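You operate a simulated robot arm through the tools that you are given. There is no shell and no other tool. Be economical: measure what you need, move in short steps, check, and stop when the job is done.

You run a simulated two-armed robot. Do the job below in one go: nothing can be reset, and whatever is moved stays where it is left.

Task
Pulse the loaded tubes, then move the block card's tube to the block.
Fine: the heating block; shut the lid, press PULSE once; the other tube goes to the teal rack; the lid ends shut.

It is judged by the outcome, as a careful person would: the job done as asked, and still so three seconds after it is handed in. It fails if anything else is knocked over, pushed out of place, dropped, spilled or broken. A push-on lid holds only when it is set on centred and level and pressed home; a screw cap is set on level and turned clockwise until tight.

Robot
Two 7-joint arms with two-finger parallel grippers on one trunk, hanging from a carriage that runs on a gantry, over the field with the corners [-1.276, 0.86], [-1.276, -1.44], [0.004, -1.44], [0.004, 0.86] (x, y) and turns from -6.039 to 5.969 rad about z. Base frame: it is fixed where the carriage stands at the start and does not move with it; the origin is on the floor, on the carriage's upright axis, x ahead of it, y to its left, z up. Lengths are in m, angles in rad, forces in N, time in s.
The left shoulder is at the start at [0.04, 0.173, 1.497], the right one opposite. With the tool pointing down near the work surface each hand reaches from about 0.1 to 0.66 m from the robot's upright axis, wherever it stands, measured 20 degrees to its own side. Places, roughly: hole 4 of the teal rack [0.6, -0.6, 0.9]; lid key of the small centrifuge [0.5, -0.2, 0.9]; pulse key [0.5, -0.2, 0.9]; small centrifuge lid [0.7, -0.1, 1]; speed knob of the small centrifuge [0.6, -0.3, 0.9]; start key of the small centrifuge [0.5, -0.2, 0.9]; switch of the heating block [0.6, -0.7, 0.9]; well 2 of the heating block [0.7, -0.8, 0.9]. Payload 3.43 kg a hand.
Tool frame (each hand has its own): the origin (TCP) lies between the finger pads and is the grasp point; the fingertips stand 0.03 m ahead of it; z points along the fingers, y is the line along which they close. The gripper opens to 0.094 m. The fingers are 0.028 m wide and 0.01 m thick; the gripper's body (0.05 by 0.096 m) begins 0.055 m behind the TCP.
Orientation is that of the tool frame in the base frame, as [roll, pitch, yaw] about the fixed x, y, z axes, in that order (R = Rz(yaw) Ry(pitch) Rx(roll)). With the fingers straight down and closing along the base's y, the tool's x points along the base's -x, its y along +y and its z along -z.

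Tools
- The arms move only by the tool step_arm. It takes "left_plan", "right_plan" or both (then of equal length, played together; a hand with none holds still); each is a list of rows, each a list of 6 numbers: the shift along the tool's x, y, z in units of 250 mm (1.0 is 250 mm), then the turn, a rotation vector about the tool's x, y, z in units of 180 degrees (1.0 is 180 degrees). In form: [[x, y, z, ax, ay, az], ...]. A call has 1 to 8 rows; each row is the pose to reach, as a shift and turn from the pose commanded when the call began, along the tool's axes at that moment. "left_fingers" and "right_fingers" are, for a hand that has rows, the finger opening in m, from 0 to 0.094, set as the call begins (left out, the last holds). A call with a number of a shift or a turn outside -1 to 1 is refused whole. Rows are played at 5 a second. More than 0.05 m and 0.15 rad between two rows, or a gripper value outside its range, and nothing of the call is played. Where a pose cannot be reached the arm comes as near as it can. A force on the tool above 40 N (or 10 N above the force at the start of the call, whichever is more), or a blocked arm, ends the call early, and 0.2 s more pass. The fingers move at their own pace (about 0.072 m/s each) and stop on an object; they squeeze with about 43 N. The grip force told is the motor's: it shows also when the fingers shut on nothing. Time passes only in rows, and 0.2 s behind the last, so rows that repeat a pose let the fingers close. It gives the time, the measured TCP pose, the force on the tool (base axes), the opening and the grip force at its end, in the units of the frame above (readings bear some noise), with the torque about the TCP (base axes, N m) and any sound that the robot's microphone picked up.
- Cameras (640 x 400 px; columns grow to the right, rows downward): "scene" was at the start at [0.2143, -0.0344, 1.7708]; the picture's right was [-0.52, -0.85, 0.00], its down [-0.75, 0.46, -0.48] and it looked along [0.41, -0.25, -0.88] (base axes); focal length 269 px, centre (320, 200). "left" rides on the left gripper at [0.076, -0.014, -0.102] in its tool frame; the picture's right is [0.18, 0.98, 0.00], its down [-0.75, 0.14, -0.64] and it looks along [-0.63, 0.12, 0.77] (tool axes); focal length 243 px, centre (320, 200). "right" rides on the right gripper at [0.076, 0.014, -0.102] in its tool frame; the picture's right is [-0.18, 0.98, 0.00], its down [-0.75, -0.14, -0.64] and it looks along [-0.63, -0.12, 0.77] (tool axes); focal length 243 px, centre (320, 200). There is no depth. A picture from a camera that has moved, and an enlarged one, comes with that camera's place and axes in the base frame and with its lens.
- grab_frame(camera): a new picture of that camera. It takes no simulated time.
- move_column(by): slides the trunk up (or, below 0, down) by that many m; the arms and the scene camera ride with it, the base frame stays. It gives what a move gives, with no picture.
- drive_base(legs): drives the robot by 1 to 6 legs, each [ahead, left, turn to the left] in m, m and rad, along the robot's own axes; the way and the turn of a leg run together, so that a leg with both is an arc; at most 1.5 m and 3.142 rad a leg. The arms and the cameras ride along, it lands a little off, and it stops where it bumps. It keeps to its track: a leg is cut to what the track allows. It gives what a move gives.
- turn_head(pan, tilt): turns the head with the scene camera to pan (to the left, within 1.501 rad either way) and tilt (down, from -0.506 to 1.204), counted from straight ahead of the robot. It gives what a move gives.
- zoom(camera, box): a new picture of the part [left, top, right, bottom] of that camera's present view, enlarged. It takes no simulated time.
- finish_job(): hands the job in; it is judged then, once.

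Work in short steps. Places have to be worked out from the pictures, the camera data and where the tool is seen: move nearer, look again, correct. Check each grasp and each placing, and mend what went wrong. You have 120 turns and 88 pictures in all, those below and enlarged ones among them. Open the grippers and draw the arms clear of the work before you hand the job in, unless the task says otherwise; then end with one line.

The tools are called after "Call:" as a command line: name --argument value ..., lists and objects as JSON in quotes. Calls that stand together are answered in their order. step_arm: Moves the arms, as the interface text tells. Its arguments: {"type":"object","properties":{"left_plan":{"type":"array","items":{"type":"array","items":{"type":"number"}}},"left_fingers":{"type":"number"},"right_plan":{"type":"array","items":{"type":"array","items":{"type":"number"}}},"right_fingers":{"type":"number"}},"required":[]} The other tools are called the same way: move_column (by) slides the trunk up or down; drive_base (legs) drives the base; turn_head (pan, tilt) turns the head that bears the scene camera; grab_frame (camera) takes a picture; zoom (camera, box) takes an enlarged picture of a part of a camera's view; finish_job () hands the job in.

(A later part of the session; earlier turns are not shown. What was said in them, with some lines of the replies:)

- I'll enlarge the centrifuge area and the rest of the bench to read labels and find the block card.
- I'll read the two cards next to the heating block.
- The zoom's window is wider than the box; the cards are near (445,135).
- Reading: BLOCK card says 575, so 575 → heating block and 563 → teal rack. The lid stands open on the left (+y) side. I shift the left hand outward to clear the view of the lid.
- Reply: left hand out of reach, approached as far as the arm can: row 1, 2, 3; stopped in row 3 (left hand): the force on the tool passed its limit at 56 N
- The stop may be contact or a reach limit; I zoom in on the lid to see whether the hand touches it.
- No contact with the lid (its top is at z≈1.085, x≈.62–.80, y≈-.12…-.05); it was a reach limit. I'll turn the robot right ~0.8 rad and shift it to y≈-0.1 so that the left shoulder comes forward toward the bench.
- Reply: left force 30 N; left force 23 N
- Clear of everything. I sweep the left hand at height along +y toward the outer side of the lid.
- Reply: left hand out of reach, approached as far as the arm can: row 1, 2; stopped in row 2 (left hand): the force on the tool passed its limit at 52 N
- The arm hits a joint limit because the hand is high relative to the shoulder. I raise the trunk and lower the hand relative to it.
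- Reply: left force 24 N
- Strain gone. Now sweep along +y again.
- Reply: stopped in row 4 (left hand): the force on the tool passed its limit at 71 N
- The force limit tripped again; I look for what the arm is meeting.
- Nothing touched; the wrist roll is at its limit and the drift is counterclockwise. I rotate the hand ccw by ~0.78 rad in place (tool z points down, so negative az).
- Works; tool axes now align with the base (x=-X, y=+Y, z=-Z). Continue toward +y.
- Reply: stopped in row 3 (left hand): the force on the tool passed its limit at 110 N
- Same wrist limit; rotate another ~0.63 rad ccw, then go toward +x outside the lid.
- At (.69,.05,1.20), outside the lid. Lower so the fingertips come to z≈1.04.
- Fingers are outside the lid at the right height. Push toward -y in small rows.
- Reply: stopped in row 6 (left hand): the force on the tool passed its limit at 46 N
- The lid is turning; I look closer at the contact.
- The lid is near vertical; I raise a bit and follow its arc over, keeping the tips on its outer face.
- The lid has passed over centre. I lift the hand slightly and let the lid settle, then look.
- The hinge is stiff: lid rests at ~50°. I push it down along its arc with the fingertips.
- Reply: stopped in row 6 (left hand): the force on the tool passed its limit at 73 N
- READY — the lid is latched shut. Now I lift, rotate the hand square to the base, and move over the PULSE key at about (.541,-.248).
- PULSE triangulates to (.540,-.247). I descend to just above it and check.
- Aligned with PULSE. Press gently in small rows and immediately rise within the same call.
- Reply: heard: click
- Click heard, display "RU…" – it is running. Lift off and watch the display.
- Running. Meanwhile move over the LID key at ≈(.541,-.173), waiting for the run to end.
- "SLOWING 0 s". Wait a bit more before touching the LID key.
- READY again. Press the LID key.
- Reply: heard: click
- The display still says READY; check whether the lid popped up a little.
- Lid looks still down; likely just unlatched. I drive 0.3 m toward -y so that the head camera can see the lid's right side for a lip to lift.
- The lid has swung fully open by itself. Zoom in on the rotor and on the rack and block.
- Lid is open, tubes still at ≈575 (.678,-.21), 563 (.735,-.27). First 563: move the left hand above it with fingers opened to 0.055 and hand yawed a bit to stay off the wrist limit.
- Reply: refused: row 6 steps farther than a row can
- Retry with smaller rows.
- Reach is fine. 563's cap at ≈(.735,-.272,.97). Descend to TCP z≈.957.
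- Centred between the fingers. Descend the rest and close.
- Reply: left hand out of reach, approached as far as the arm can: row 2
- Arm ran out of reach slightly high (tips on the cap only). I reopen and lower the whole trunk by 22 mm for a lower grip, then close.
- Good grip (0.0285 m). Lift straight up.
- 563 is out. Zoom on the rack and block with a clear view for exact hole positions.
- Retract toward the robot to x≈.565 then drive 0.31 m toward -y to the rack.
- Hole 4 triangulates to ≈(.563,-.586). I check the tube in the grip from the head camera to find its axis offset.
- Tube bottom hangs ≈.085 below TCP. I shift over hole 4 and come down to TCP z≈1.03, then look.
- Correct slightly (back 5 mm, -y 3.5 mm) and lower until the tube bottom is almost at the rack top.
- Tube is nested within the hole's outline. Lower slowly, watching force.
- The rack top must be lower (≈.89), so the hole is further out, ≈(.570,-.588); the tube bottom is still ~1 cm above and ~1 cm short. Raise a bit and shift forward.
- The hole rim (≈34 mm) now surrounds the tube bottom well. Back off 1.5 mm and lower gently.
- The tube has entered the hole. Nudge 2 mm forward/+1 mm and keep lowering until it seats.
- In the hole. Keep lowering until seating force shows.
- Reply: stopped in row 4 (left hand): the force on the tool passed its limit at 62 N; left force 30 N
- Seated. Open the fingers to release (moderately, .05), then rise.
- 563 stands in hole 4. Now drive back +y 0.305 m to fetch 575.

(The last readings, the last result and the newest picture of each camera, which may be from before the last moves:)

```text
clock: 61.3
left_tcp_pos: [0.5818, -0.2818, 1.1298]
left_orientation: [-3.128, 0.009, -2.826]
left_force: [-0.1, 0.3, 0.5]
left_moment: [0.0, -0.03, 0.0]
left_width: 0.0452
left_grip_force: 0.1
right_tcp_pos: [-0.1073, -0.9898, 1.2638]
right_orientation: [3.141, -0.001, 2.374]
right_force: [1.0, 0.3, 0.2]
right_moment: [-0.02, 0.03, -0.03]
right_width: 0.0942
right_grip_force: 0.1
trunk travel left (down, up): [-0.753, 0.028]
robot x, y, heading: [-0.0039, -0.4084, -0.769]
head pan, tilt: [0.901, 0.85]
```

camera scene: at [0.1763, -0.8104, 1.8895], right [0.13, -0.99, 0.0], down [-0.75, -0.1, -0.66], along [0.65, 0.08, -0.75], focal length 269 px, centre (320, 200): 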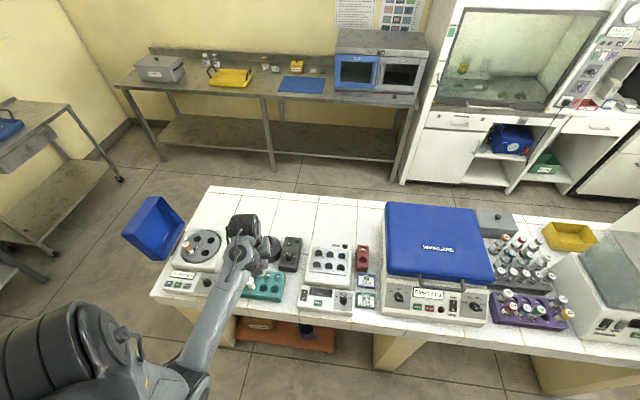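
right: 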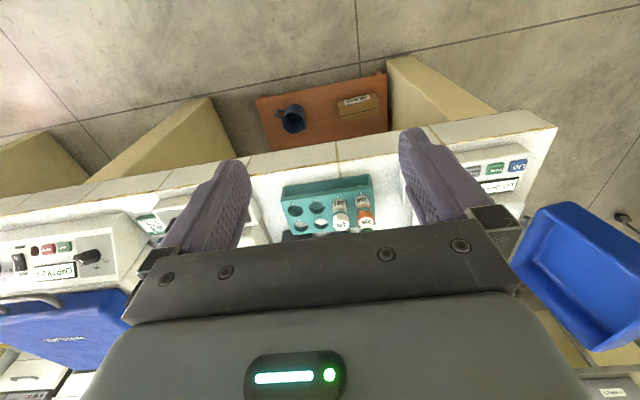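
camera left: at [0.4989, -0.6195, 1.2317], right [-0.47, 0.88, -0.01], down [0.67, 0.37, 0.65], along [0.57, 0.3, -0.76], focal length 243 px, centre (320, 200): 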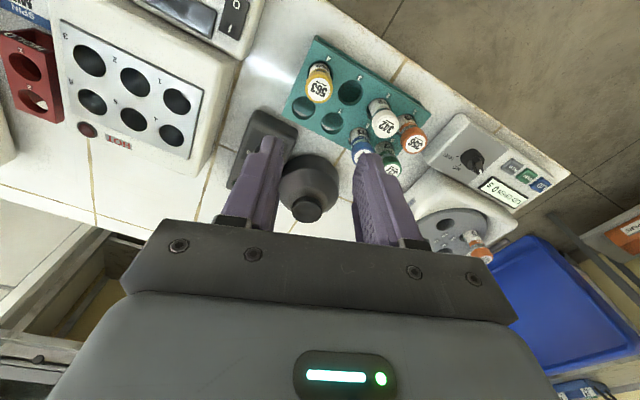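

Move above 575 (≈(.677,-.2125)) and lower to z≈1.015, fingers 0.058, then look.

Call:
step_arm --left_plan '[[-0.15, 0.048, 0, 0, 0, 0], [-0.3, 0.096, 0, 0, 0, 0], [-0.447, 0.144, 0, 0, 0, 0], [-0.447, 0.144, 0.15, 0, 0, 0], [-0.447, 0.144, 0.3, 0, 0, 0], [-0.447, 0.144, 0.46, 0, 0, 0]]' --left_fingers 0.058

Call:
grab_frame --camera "left"

```text
clock: 62.7
left_tcp_pos: [0.6823, -0.2148, 1.0127]
left_orientation: [-3.128, 0.011, -2.828]
left_force: [0.2, -0.4, -0.6]
left_moment: [0.0, 0.0, -0.01]
left_width: 0.0581
left_grip_force: 0.1
right_tcp_pos: [-0.1075, -0.99, 1.2641]
right_orientation: [-3.141, 0.001, 2.374]
right_force: [0.3, 0.4, 0.1]
right_moment: [0.03, 0.02, 0.01]
right_width: 0.0942
right_grip_force: 0.1
trunk travel left (down, up): [-0.753, 0.028]
robot x, y, heading: [-0.0047, -0.4093, -0.764]
head pan, tilt: [0.901, 0.85]
```

```text
26 pictures are left
camera left: at [0.6111, -0.2497, 1.1153], right [-0.48, 0.88, -0.02], down [0.66, 0.37, 0.65], along [0.57, 0.3, -0.76], focal length 243 px, centre (320, 200)
```

left: 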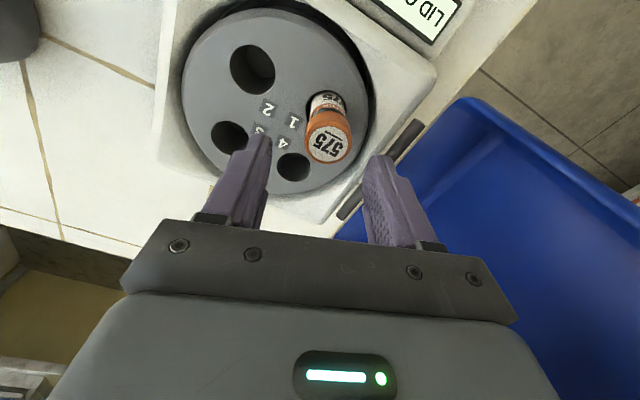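

575's cap is ≈5 mm back and ≈5 mm to +y. Correct, descend and close.

Call:
step_arm --left_plan '[[0.02, 0.023, 0, 0, 0, 0], [0.02, 0.023, 0.11, 0, 0, 0], [0.02, 0.023, 0.22, 0, 0, 0]]'

Call:
grab_frame --camera "left"

```text
clock: 63.5
left_tcp_pos: [0.6735, -0.2107, 0.9607]
left_orientation: [-3.126, 0.01, -2.828]
left_force: [0.7, 0.1, -0.1]
left_moment: [0.01, 0.01, 0.05]
left_width: 0.058
left_grip_force: 0.1
right_tcp_pos: [-0.1072, -0.9912, 1.2639]
right_orientation: [3.141, -0.001, 2.374]
right_force: [-1.3, -0.6, -0.9]
right_moment: [0.02, -0.02, -0.01]
right_width: 0.0942
right_grip_force: 0.0
trunk travel left (down, up): [-0.753, 0.028]
robot x, y, heading: [-0.0001, -0.4102, -0.77]
head pan, tilt: [0.901, 0.85]
```

```text
25 pictures are left
camera left: at [0.6028, -0.2463, 1.0611], right [-0.48, 0.88, -0.02], down [0.66, 0.37, 0.65], along [0.57, 0.3, -0.76], focal length 243 px, centre (320, 200)
```

left: 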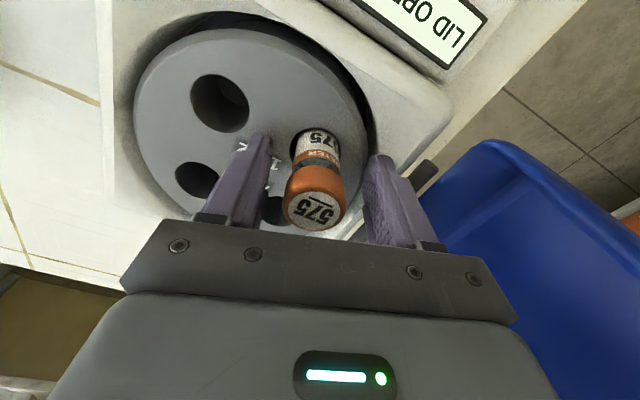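

Well placed between the fingers. Close and lift.

Call:
step_arm --left_plan '[[0, 0, 0.01, 0, 0, 0], [0, 0, 0.01, 0, 0, 0], [0, 0, 0.01, 0, 0, 0], [0, 0, 0.01, 0, 0, 0], [0, 0, 0.01, 0, 0, 0]]' --left_fingers 0.0

Call:
step_arm --left_plan '[[0, 0, -0.1, 0, 0, 0], [0, 0, -0.25, 0, 0, 0], [0, 0, -0.4, 0, 0, 0], [0, 0, -0.55, 0, 0, 0], [0, 0, -0.7, 0, 0, 0]]'

Call:
grab_frame --camera "left"

```text
clock: 64.7
left_tcp_pos: [0.6734, -0.2101, 0.9572]
left_orientation: [-3.127, 0.011, -2.828]
left_force: [1.3, -0.9, 0.5]
left_moment: [-0.08, -0.04, 0.0]
left_width: 0.0285
left_grip_force: 43.3
right_tcp_pos: [-0.1073, -0.9903, 1.2631]
right_orientation: [3.141, 0.0, 2.372]
right_force: [0.3, -0.8, 0.5]
right_moment: [0.02, 0.0, 0.0]
right_width: 0.0941
right_grip_force: 0.1
trunk travel left (down, up): [-0.753, 0.028]
robot x, y, heading: [-0.0019, -0.4064, -0.77]
head pan, tilt: [0.901, 0.85]
```

```text
clock: 65.9
left_tcp_pos: [0.6702, -0.2049, 1.1298]
left_orientation: [-3.131, 0.008, -2.827]
left_force: [0.1, 0.3, -0.1]
left_moment: [0.0, 0.05, -0.03]
left_width: 0.0286
left_grip_force: 43.7
right_tcp_pos: [-0.1068, -0.9905, 1.2642]
right_orientation: [3.141, -0.001, 2.378]
right_force: [0.7, -1.0, 0.1]
right_moment: [0.04, -0.01, -0.01]
right_width: 0.094
right_grip_force: 0.0
trunk travel left (down, up): [-0.753, 0.028]
robot x, y, heading: [-0.003, -0.4053, -0.77]
head pan, tilt: [0.901, 0.85]
```

```text
24 pictures are left
camera left: at [0.6, -0.2413, 1.2314], right [-0.48, 0.88, -0.01], down [0.67, 0.37, 0.65], along [0.57, 0.3, -0.76], focal length 243 px, centre (320, 200)
```

left: 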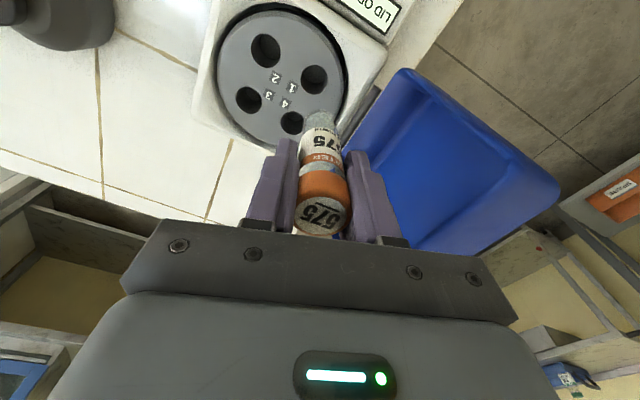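

575 is held firmly. Raise trunk 2.5 cm and drive 0.565 m toward -y to the heating block.

Call:
move_column --by 0.025

Call:
drive_base --legs '[[0.393, -0.4057, 0]]'

Call:
grab_frame --camera "left"

Call:
grab_frame --camera "scene"

```text
clock: 66.6
left_tcp_pos: [0.6709, -0.2057, 1.1554]
left_orientation: [-3.126, 0.011, -2.826]
left_force: [-0.6, -0.9, -0.1]
left_moment: [-0.01, 0.01, -0.01]
left_width: 0.0284
left_grip_force: 42.7
right_tcp_pos: [-0.1074, -0.9891, 1.2882]
right_orientation: [-3.141, 0.0, 2.373]
right_force: [0.2, 0.5, -0.4]
right_moment: [-0.02, 0.03, 0.01]
right_width: 0.094
right_grip_force: 0.1
trunk travel left (down, up): [-0.778, 0.003]
robot x, y, heading: [0.0026, -0.4087, -0.764]
head pan, tilt: [0.901, 0.85]
```

```text
clock: 69.8
left_tcp_pos: [0.6637, -0.7882, 1.1557]
left_orientation: [-3.127, 0.01, -2.847]
left_force: [-0.3, 0.0, -0.8]
left_moment: [-0.02, 0.02, -0.01]
left_width: 0.0283
left_grip_force: 43.0
right_tcp_pos: [-0.1293, -1.5587, 1.2886]
right_orientation: [-3.141, 0.0, 2.355]
right_force: [0.2, -0.6, -0.1]
right_moment: [-0.01, 0.02, 0.01]
right_width: 0.0938
right_grip_force: 0.0
trunk travel left (down, up): [-0.778, 0.003]
robot x, y, heading: [-0.0116, -0.9786, -0.786]
head pan, tilt: [0.901, 0.85]
```

```text
23 pictures are left
camera left: at [0.5927, -0.8238, 1.2561], right [-0.46, 0.89, -0.01], down [0.67, 0.36, 0.65], along [0.58, 0.29, -0.76], focal length 243 px, centre (320, 200)
```

left: 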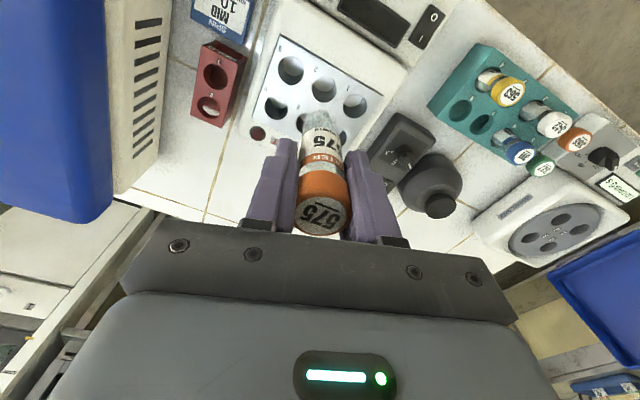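

```text
22 pictures are left
camera scene: at [0.177, -1.085, 1.9146], right [0.11, -0.99, 0.0], down [-0.75, -0.09, -0.66], along [0.66, 0.07, -0.75], focal length 269 px, centre (320, 200)
```

scene: 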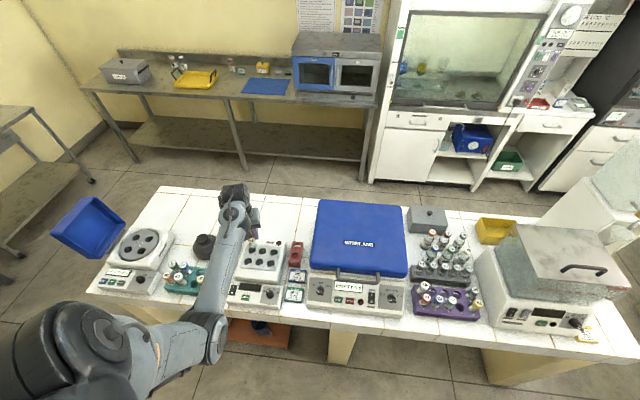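

Well 2 triangulates to ≈(.675,-.779,.93). Shift over it and lower until the tube bottom is just above the block.

Call:
step_arm --left_plan '[[-0.04, 0.021, 0, 0, 0, 0], [-0.04, 0.021, 0.15, 0, 0, 0], [-0.04, 0.021, 0.3, 0, 0, 0], [-0.04, 0.021, 0.44, 0, 0, 0]]'

Call:
zoom --camera "left" --box '[230, 50, 410, 250]'

```text
clock: 70.8
left_tcp_pos: [0.6707, -0.7817, 1.0416]
left_orientation: [-3.129, 0.01, -2.846]
left_force: [-0.8, 0.0, -0.7]
left_moment: [0.0, 0.05, 0.0]
left_width: 0.0285
left_grip_force: 42.8
right_tcp_pos: [-0.1301, -1.5577, 1.2894]
right_orientation: [-3.141, 0.001, 2.354]
right_force: [0.0, 0.0, 0.2]
right_moment: [0.0, 0.01, -0.02]
right_width: 0.0939
right_grip_force: 0.1
trunk travel left (down, up): [-0.778, 0.003]
robot x, y, heading: [-0.0094, -0.9821, -0.786]
head pan, tilt: [0.901, 0.85]
```

```text
2.00 times, centred on (320, 150) of left
camera zoom: at [0.5995, -0.816, 1.1432], right [-0.46, 0.89, -0.01], down [0.67, 0.36, 0.65], along [0.58, 0.29, -0.76], focal length 485 px, centre (320, 300)
```

zoom: 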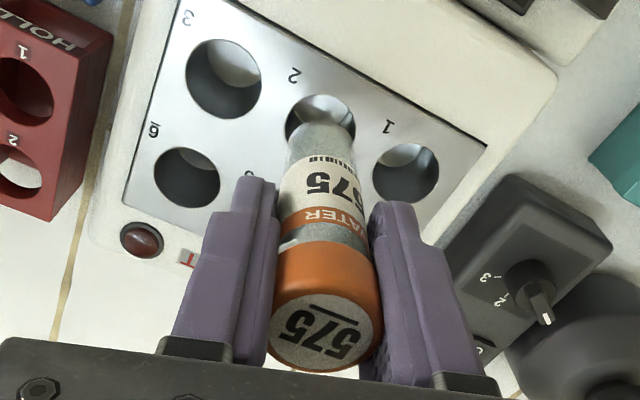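

Tube bottom tracks well 2 nicely. Lower 2.2 cm and re-check.

Call:
step_arm --left_plan '[[0, 0, 0.045, 0, 0, 0], [0, 0, 0.088, 0, 0, 0]]'

Call:
zoom --camera "left" --box '[230, 50, 410, 250]'

```text
clock: 71.4
left_tcp_pos: [0.6726, -0.7825, 1.0197]
left_orientation: [-3.131, 0.011, -2.846]
left_force: [-0.2, 0.3, -0.7]
left_moment: [0.01, 0.01, -0.01]
left_width: 0.0284
left_grip_force: 43.0
right_tcp_pos: [-0.1282, -1.5584, 1.289]
right_orientation: [3.141, 0.0, 2.354]
right_force: [1.4, 0.2, -0.9]
right_moment: [-0.02, 0.05, 0.02]
right_width: 0.0941
right_grip_force: 0.0
trunk travel left (down, up): [-0.778, 0.003]
robot x, y, heading: [-0.0125, -0.9791, -0.782]
head pan, tilt: [0.901, 0.85]
```

```text
2.00 times, centred on (320, 150) of left
camera zoom: at [0.6012, -0.8167, 1.1222], right [-0.46, 0.89, -0.01], down [0.67, 0.36, 0.65], along [0.58, 0.29, -0.76], focal length 485 px, centre (320, 300)
```

zoom: 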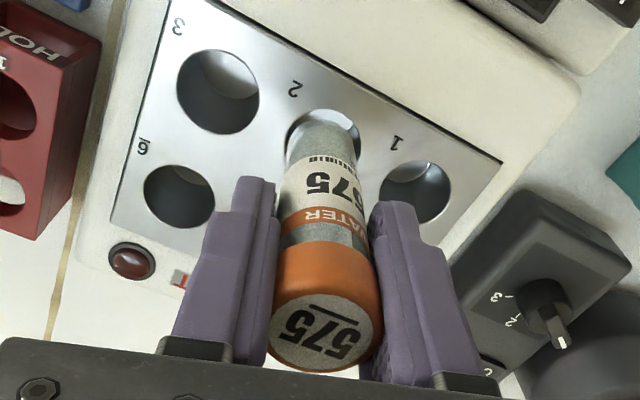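

Aligned within ~1 mm. Lower gently into the well.

Call:
step_arm --left_plan '[[-0.006, 0.004, 0.03, 0, 0, 0], [-0.006, 0.004, 0.06, 0, 0, 0], [-0.006, 0.004, 0.1, 0, 0, 0]]'

Call:
zoom --camera "left" --box '[230, 50, 410, 250]'

```text
clock: 72.2
left_tcp_pos: [0.6761, -0.7801, 0.9956]
left_orientation: [-3.127, 0.01, -2.845]
left_force: [0.7, 0.7, -0.3]
left_moment: [0.01, -0.06, -0.02]
left_width: 0.0284
left_grip_force: 42.4
right_tcp_pos: [-0.1284, -1.5586, 1.2889]
right_orientation: [3.141, 0.0, 2.356]
right_force: [0.1, -0.6, -0.4]
right_moment: [0.0, 0.01, 0.0]
right_width: 0.0937
right_grip_force: 0.2
trunk travel left (down, up): [-0.778, 0.003]
robot x, y, heading: [-0.0153, -0.9811, -0.783]
head pan, tilt: [0.901, 0.85]
```

```text
2.00 times, centred on (320, 150) of left
camera zoom: at [0.6042, -0.8143, 1.0975], right [-0.46, 0.89, -0.01], down [0.67, 0.36, 0.65], along [0.58, 0.29, -0.76], focal length 485 px, centre (320, 300)
```

zoom: 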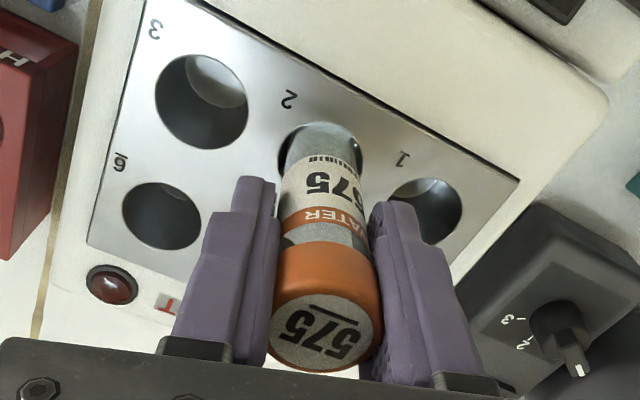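

It is in the well. Continue to seat.

Call:
step_arm --left_plan '[[0, 0, 0.03, 0, 0, 0], [0, 0, 0.06, 0, 0, 0], [0, 0, 0.09, 0, 0, 0], [0, 0, 0.11, 0, 0, 0]]'

Call:
zoom --camera "left" --box '[230, 50, 410, 250]'

```text
clock: 73.2
left_tcp_pos: [0.6748, -0.7812, 0.9694]
left_orientation: [-3.13, 0.01, -2.847]
left_force: [0.9, 2.0, -1.7]
left_moment: [0.16, -0.13, 0.01]
left_width: 0.0286
left_grip_force: 42.2
right_tcp_pos: [-0.1283, -1.5583, 1.2888]
right_orientation: [-3.141, 0.0, 2.358]
right_force: [-0.7, -0.8, -0.5]
right_moment: [-0.02, 0.01, -0.03]
right_width: 0.094
right_grip_force: 0.2
trunk travel left (down, up): [-0.778, 0.003]
robot x, y, heading: [-0.0135, -0.9824, -0.787]
head pan, tilt: [0.901, 0.85]
```

```text
2.00 times, centred on (320, 150) of left
camera zoom: at [0.6044, -0.816, 1.0713], right [-0.46, 0.89, -0.01], down [0.67, 0.36, 0.65], along [0.58, 0.29, -0.76], focal length 485 px, centre (320, 300)
```

zoom: 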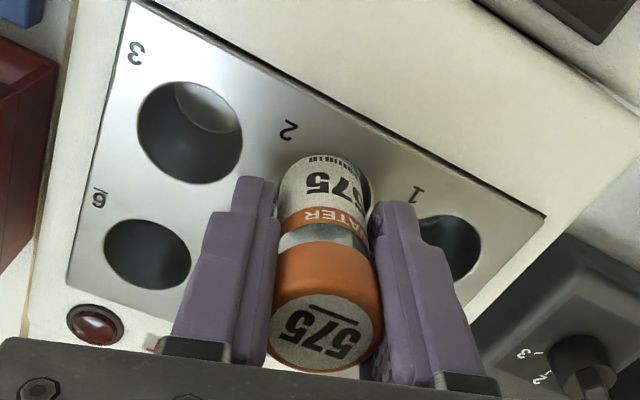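

Slightly left in the well; nudge +1.5 mm and continue in small rows to contact.

Call:
step_arm --left_plan '[[0, 0.006, 0.0, 0, 0, 0], [0, 0.006, 0.015, 0, 0, 0], [0, 0.006, 0.028, 0, 0, 0], [0, 0.006, 0.04, 0, 0, 0], [0, 0.006, 0.05, 0, 0, 0]]'

Call:
zoom --camera "left" --box '[230, 50, 410, 250]'

```text
clock: 74.4
left_tcp_pos: [0.6763, -0.7808, 0.9591]
left_orientation: [-3.128, 0.011, -2.846]
left_force: [2.4, 1.1, -0.9]
left_moment: [0.1, -0.12, 0.02]
left_width: 0.0282
left_grip_force: 42.9
right_tcp_pos: [-0.1287, -1.5582, 1.2888]
right_orientation: [3.141, -0.001, 2.357]
right_force: [0.2, 0.1, 0.3]
right_moment: [-0.01, 0.03, -0.03]
right_width: 0.094
right_grip_force: 0.0
trunk travel left (down, up): [-0.778, 0.003]
robot x, y, heading: [-0.0125, -0.9811, -0.788]
head pan, tilt: [0.901, 0.85]
```

```text
2.00 times, centred on (320, 150) of left
camera zoom: at [0.6049, -0.815, 1.0605], right [-0.46, 0.89, -0.01], down [0.67, 0.36, 0.65], along [0.58, 0.29, -0.76], focal length 485 px, centre (320, 300)
```

zoom: 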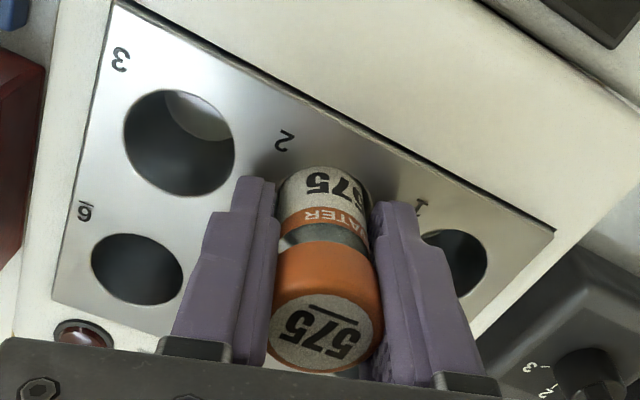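

Still free; lower further to contact.

Call:
step_arm --left_plan '[[0, 0, 0.012, 0, 0, 0], [0, 0, 0.024, 0, 0, 0], [0, 0, 0.036, 0, 0, 0], [0, 0, 0.048, 0, 0, 0], [0, 0, 0.06, 0, 0, 0]]'

Call:
zoom --camera "left" --box '[230, 50, 410, 250]'

```text
clock: 75.3
left_tcp_pos: [0.6835, -0.779, 0.9543]
left_orientation: [-3.128, 0.018, -2.844]
left_force: [-6.7, -0.3, 26.7]
left_moment: [0.1, 0.33, 0.07]
left_width: 0.0288
left_grip_force: 43.2
right_tcp_pos: [-0.1289, -1.5577, 1.2885]
right_orientation: [3.139, 0.0, 2.356]
right_force: [0.6, -1.0, -0.6]
right_moment: [0.01, 0.01, 0.03]
right_width: 0.0938
right_grip_force: 0.0
trunk travel left (down, up): [-0.778, 0.003]
robot x, y, heading: [-0.0108, -0.9775, -0.787]
head pan, tilt: [0.901, 0.85]
stopped in row 4 (left hand): the force on the tool passed its limit at 59 N (the readings are from after the stop); the commanded pose is now the measured one
```

```text
2.00 times, centred on (320, 150) of left
camera zoom: at [0.6103, -0.8133, 1.0555], right [-0.46, 0.89, -0.02], down [0.67, 0.36, 0.65], along [0.59, 0.29, -0.76], focal length 485 px, centre (320, 300)
```

zoom: 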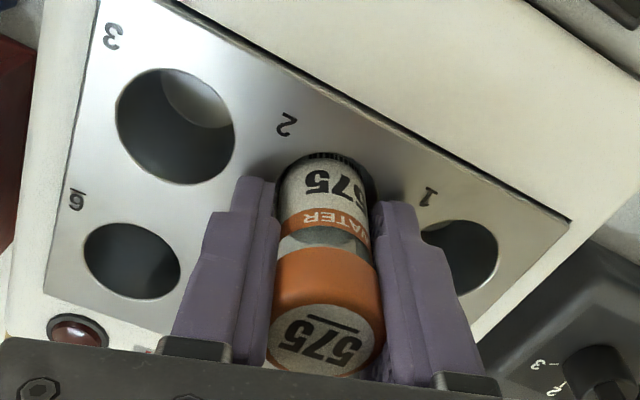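

Seated at the bottom, like in the rack. Release and rise.

Call:
step_arm --left_plan '[[0, 0, -0.006, 0, 0, 0], [0, 0, -0.006, 0, 0, 0], [0, 0, -0.006, 0, 0, 0]]' --left_fingers 0.045

Call:
step_arm --left_plan '[[0, 0, -0.12, 0, 0, 0], [0, 0, -0.3, 0, 0, 0], [0, 0, -0.48, 0, 0, 0], [0, 0, -0.66, 0, 0, 0], [0, 0, -0.8, 0, 0, 0]]'

Call:
grab_frame --camera "left"

```text
clock: 76.1
left_tcp_pos: [0.6822, -0.7816, 0.9542]
left_orientation: [-3.126, 0.014, -2.847]
left_force: [6.6, -7.4, 9.7]
left_moment: [0.04, 0.02, 0.0]
left_width: 0.0399
left_grip_force: 0.0
right_tcp_pos: [-0.1276, -1.5588, 1.289]
right_orientation: [-3.14, 0.002, 2.355]
right_force: [0.0, -0.5, 0.3]
right_moment: [-0.03, 0.0, 0.02]
right_width: 0.0939
right_grip_force: 0.0
trunk travel left (down, up): [-0.778, 0.003]
robot x, y, heading: [-0.0173, -0.9814, -0.786]
head pan, tilt: [0.901, 0.85]
```

```text
clock: 77.3
left_tcp_pos: [0.6737, -0.7785, 1.1519]
left_orientation: [-3.127, 0.013, -2.844]
left_force: [0.4, -0.6, -0.2]
left_moment: [-0.01, -0.02, 0.0]
left_width: 0.0447
left_grip_force: 0.0
right_tcp_pos: [-0.1293, -1.5585, 1.289]
right_orientation: [3.141, 0.0, 2.358]
right_force: [0.1, -0.2, 0.7]
right_moment: [-0.02, 0.02, 0.01]
right_width: 0.094
right_grip_force: 0.1
trunk travel left (down, up): [-0.778, 0.003]
robot x, y, heading: [-0.0116, -0.9815, -0.783]
head pan, tilt: [0.901, 0.85]
```

```text
15 pictures are left
camera left: at [0.6031, -0.812, 1.2529], right [-0.46, 0.89, -0.02], down [0.67, 0.36, 0.65], along [0.58, 0.29, -0.76], focal length 243 px, centre (320, 200)
```

left: 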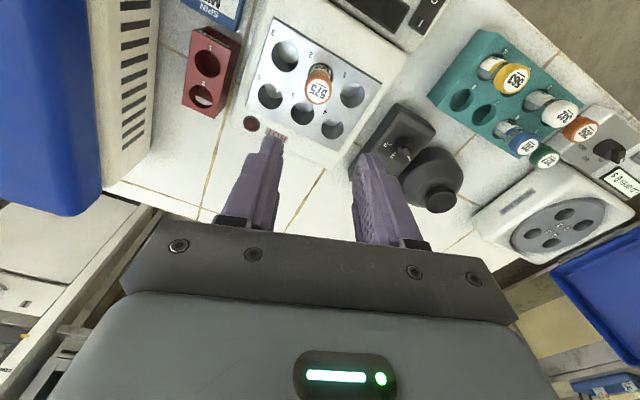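

Both tubes are placed (575 in well 2, 563 in hole 4). Now retract and drive back to +y to shut the lid again.

Call:
step_arm --left_plan '[[0.17, 0.052, 0, 0, 0, 0], [0.34, 0.104, 0, 0, 0, -0.035], [0.51, 0.156, 0, 0, 0, -0.07], [0.68, 0.208, 0, 0, 0, -0.1], [0.841, 0.258, 0, 0, 0, -0.115]]' --left_fingers 0

Call:
drive_base --legs '[[-0.611, 0.633, 0]]'

Call:
grab_frame --camera "scene"

```text
clock: 78.5
left_tcp_pos: [0.4536, -0.7773, 1.1491]
left_orientation: [-3.125, 0.007, -2.482]
left_force: [-0.1, 0.4, 0.1]
left_moment: [0.03, 0.01, 0.04]
left_width: 0.0
left_grip_force: 32.4
right_tcp_pos: [-0.1293, -1.5589, 1.2888]
right_orientation: [3.141, 0.0, 2.356]
right_force: [0.7, 1.0, -0.7]
right_moment: [0.02, 0.0, -0.01]
right_width: 0.0943
right_grip_force: 0.0
trunk travel left (down, up): [-0.778, 0.003]
robot x, y, heading: [-0.0129, -0.9806, -0.789]
head pan, tilt: [0.901, 0.85]
```

```text
clock: 83.1
left_tcp_pos: [0.4557, 0.1126, 1.1481]
left_orientation: [-3.124, 0.007, -2.455]
left_force: [0.1, 0.8, 0.5]
left_moment: [0.04, 0.01, -0.04]
left_width: 0.0002
left_grip_force: 33.1
right_tcp_pos: [-0.1043, -0.6853, 1.2881]
right_orientation: [-3.141, -0.001, 2.385]
right_force: [0.1, 0.5, 0.1]
right_moment: [0.01, -0.01, 0.0]
right_width: 0.0938
right_grip_force: 0.0
trunk travel left (down, up): [-0.778, 0.003]
robot x, y, heading: [-0.0045, -0.1046, -0.76]
head pan, tilt: [0.901, 0.85]
```

```text
14 pictures are left
camera scene: at [0.1889, -0.2026, 1.9146], right [0.14, -0.99, 0.0], down [-0.74, -0.11, -0.66], along [0.65, 0.09, -0.75], focal length 269 px, centre (320, 200)
```

scene: 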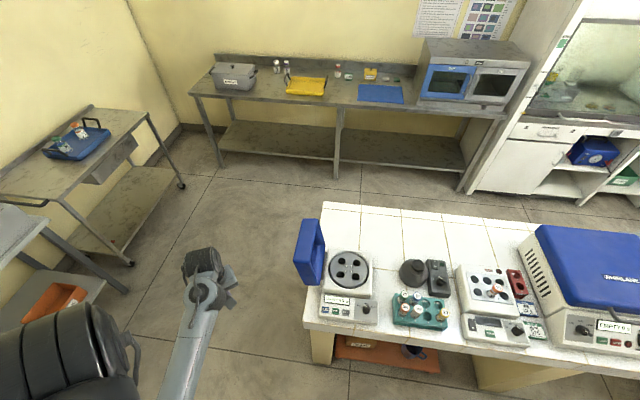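

Move the closed fingers to the outer side of the lid and lower.

Call:
step_arm --left_plan '[[-0.095, -0.13, 0, 0, 0, 0], [-0.19, -0.26, 0, 0, 0, 0], [-0.285, -0.39, 0, 0, 0, 0], [-0.38, -0.525, 0, 0, 0, 0], [-0.475, -0.655, 0, 0, 0, 0], [-0.567, -0.785, 0, 0, 0, 0], [-0.567, -0.785, 0.15, 0, 0, 0], [-0.567, -0.785, 0.27, 0, 0, 0]]'

```text
clock: 84.9
left_tcp_pos: [0.697, 0.0481, 1.0867]
left_orientation: [-3.125, 0.009, -2.457]
left_force: [1.0, 0.5, -0.9]
left_moment: [-0.01, -0.04, -0.02]
left_width: 0.0001
left_grip_force: 32.9
right_tcp_pos: [-0.1043, -0.6844, 1.2882]
right_orientation: [-3.141, -0.002, 2.384]
right_force: [0.5, -1.4, -0.7]
right_moment: [0.04, -0.02, -0.01]
right_width: 0.094
right_grip_force: 0.1
trunk travel left (down, up): [-0.778, 0.003]
robot x, y, heading: [-0.0006, -0.1028, -0.755]
head pan, tilt: [0.901, 0.85]
```

Push the lid over along its arc.

Call:
step_arm --left_plan '[[0.101, -0.124, 0, 0, 0, 0], [0.203, -0.247, 0, 0, 0, 0], [0.279, -0.34, -0.032, 0, 0, 0], [0.355, -0.433, -0.068, 0, 0, 0], [0.431, -0.526, -0.084, 0, 0, 0], [0.507, -0.619, -0.06, 0, 0, 0], [0.571, -0.696, -0.028, 0, 0, 0], [0.621, -0.758, 0.008, 0, 0, 0]]'

Call:
zoom --camera "scene" --box '[270, 210, 410, 330]'

```text
clock: 86.7
left_tcp_pos: [0.6928, -0.198, 1.0859]
left_orientation: [-3.124, 0.007, -2.456]
left_force: [0.3, 0.2, 0.1]
left_moment: [0.0, 0.01, -0.01]
left_width: 0.0001
left_grip_force: 33.3
right_tcp_pos: [-0.1039, -0.6841, 1.2874]
right_orientation: [3.141, 0.001, 2.384]
right_force: [0.0, 0.3, -0.4]
right_moment: [-0.05, 0.01, -0.02]
right_width: 0.094
right_grip_force: 0.0
trunk travel left (down, up): [-0.778, 0.003]
robot x, y, heading: [-0.0023, -0.1035, -0.754]
head pan, tilt: [0.901, 0.85]
```

```text
3.33 times, centred on (340, 270) of scene
camera zoom: at [0.1889, -0.2027, 1.9145], right [0.14, -0.99, 0.0], down [-0.74, -0.11, -0.66], along [0.65, 0.09, -0.75], focal length 897 px, centre (253, -33)
```

zoom: 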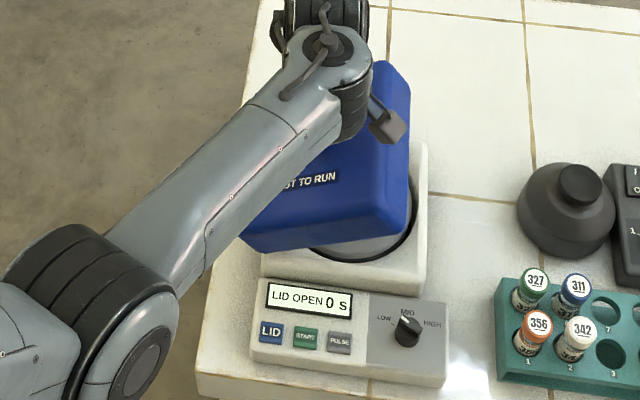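

Same stage as before. Press it down to latch.

Call:
step_arm --left_plan '[[0.025, -0.031, 0.088, 0, 0, 0], [0.056, -0.068, 0.16, 0, 0, 0], [0.081, -0.099, 0.22, 0, 0, 0], [0.096, -0.118, 0.264, 0, 0, 0], [0.101, -0.124, 0.3, 0, 0, 0]]'

Call:
zoom --camera "scene" --box '[270, 210, 410, 330]'

```text
clock: 87.8
left_tcp_pos: [0.6956, -0.2326, 1.0273]
left_orientation: [-3.124, 0.008, -2.459]
left_force: [-8.2, 5.8, 19.8]
left_moment: [0.08, 0.55, -0.1]
left_width: 0.0001
left_grip_force: 33.0
left hand out of reach, approached as far as the arm can: row 5
right_tcp_pos: [-0.1031, -0.6843, 1.2885]
right_orientation: [-3.141, 0.0, 2.385]
right_force: [0.0, 0.6, 0.1]
right_moment: [0.0, 0.01, -0.01]
right_width: 0.0942
right_grip_force: 0.0
trunk travel left (down, up): [-0.778, 0.003]
robot x, y, heading: [-0.0048, -0.1039, -0.759]
head pan, tilt: [0.901, 0.85]
stopped in row 5 (left hand): the force on the tool passed its limit at 51 N (the readings are from after the stop); the commanded pose is now the measured one
```

```text
3.33 times, centred on (340, 270) of scene
camera zoom: at [0.1887, -0.2021, 1.9148], right [0.14, -0.99, 0.0], down [-0.74, -0.11, -0.66], along [0.65, 0.09, -0.75], focal length 897 px, centre (253, -33)
```

zoom: 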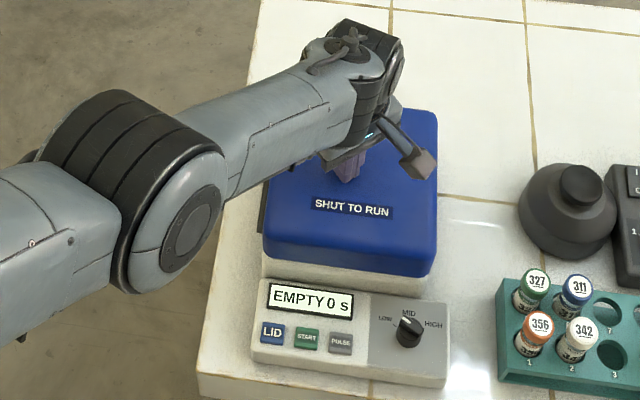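

"EMPTY 0 s" – lid shut and latched. Lift off and retract the arm clear of the bench.

Call:
step_arm --left_plan '[[0, 0, -0.1, 0, 0, 0], [0, 0, -0.25, 0, 0, 0], [0, 0, -0.4, 0, 0, 0], [0.13, 0.1, -0.42, 0, 0, 0], [0.26, 0.21, -0.42, 0, 0, 0], [0.39, 0.32, -0.42, 0, 0, 0], [0.52, 0.43, -0.42, 0, 0, 0], [0.65, 0.54, -0.42, 0, 0, 0]]'

Call:
step_arm --left_plan '[[0.08, 0.06, 0, 0, 0, 0], [0.16, 0.12, 0, 0, 0, 0], [0.24, 0.18, 0, 0, 0, 0]]' --left_fingers 0.09

Call:
grab_frame --camera "scene"

Call:
zoom --camera "scene" --box '[300, 210, 540, 350]'

```text
clock: 89.6
left_tcp_pos: [0.4812, -0.2323, 1.1263]
left_orientation: [-3.123, 0.008, -2.459]
left_force: [0.2, 0.3, 1.2]
left_moment: [0.03, -0.01, -0.01]
left_width: 0.0003
left_grip_force: 33.4
right_tcp_pos: [-0.1035, -0.6843, 1.2892]
right_orientation: [3.141, 0.0, 2.384]
right_force: [0.4, -1.2, 1.0]
right_moment: [-0.02, 0.0, -0.01]
right_width: 0.094
right_grip_force: 0.1
trunk travel left (down, up): [-0.778, 0.003]
robot x, y, heading: [-0.0015, -0.1025, -0.759]
head pan, tilt: [0.901, 0.85]
```

```text
clock: 90.4
left_tcp_pos: [0.4063, -0.2343, 1.1248]
left_orientation: [-3.124, 0.006, -2.459]
left_force: [0.4, 0.0, -0.4]
left_moment: [-0.01, 0.01, 0.01]
left_width: 0.0899
left_grip_force: 0.0
right_tcp_pos: [-0.1032, -0.6849, 1.2884]
right_orientation: [3.141, 0.0, 2.384]
right_force: [-0.7, 0.1, 0.3]
right_moment: [0.03, 0.01, -0.03]
right_width: 0.0942
right_grip_force: 0.1
trunk travel left (down, up): [-0.778, 0.003]
robot x, y, heading: [-0.0043, -0.1037, -0.757]
head pan, tilt: [0.901, 0.85]
```

```text
11 pictures are left
camera scene: at [0.1887, -0.2024, 1.9146], right [0.14, -0.99, 0.0], down [-0.74, -0.11, -0.66], along [0.65, 0.09, -0.75], focal length 269 px, centre (320, 200)
```

scene: 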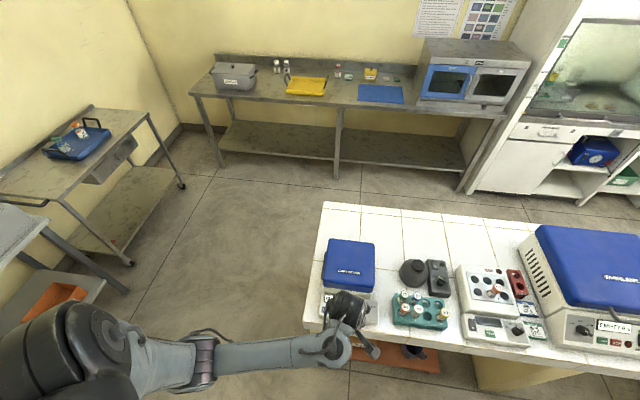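

```text
2.67 times, centred on (420, 280) of scene
camera zoom: at [0.1887, -0.2024, 1.9146], right [0.14, -0.99, 0.0], down [-0.74, -0.11, -0.66], along [0.65, 0.09, -0.75], focal length 718 px, centre (53, -13)
```

zoom: 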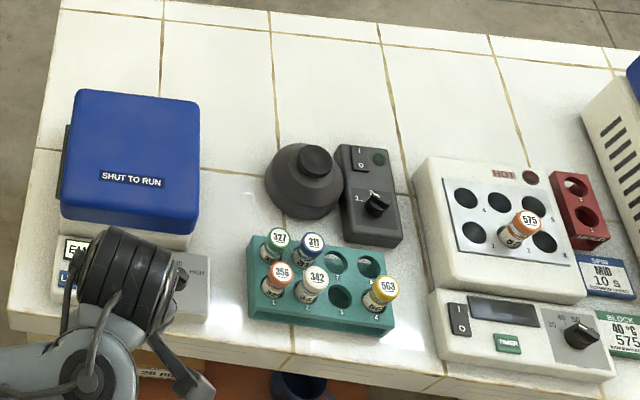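

The lid is shut, 575 stands in well 2, 563 stands in hole 4 and both grippers are open and clear. I'll hand the job in.

Call:
finish_job

```text
The job is handed in.
```

I pulsed the loaded tubes once with the lid shut. Tube 575, the one on the block card, is now in well 2 of the heating block, tube 563 is in hole 4 of the teal rack, and the centrifuge lid is shut again.
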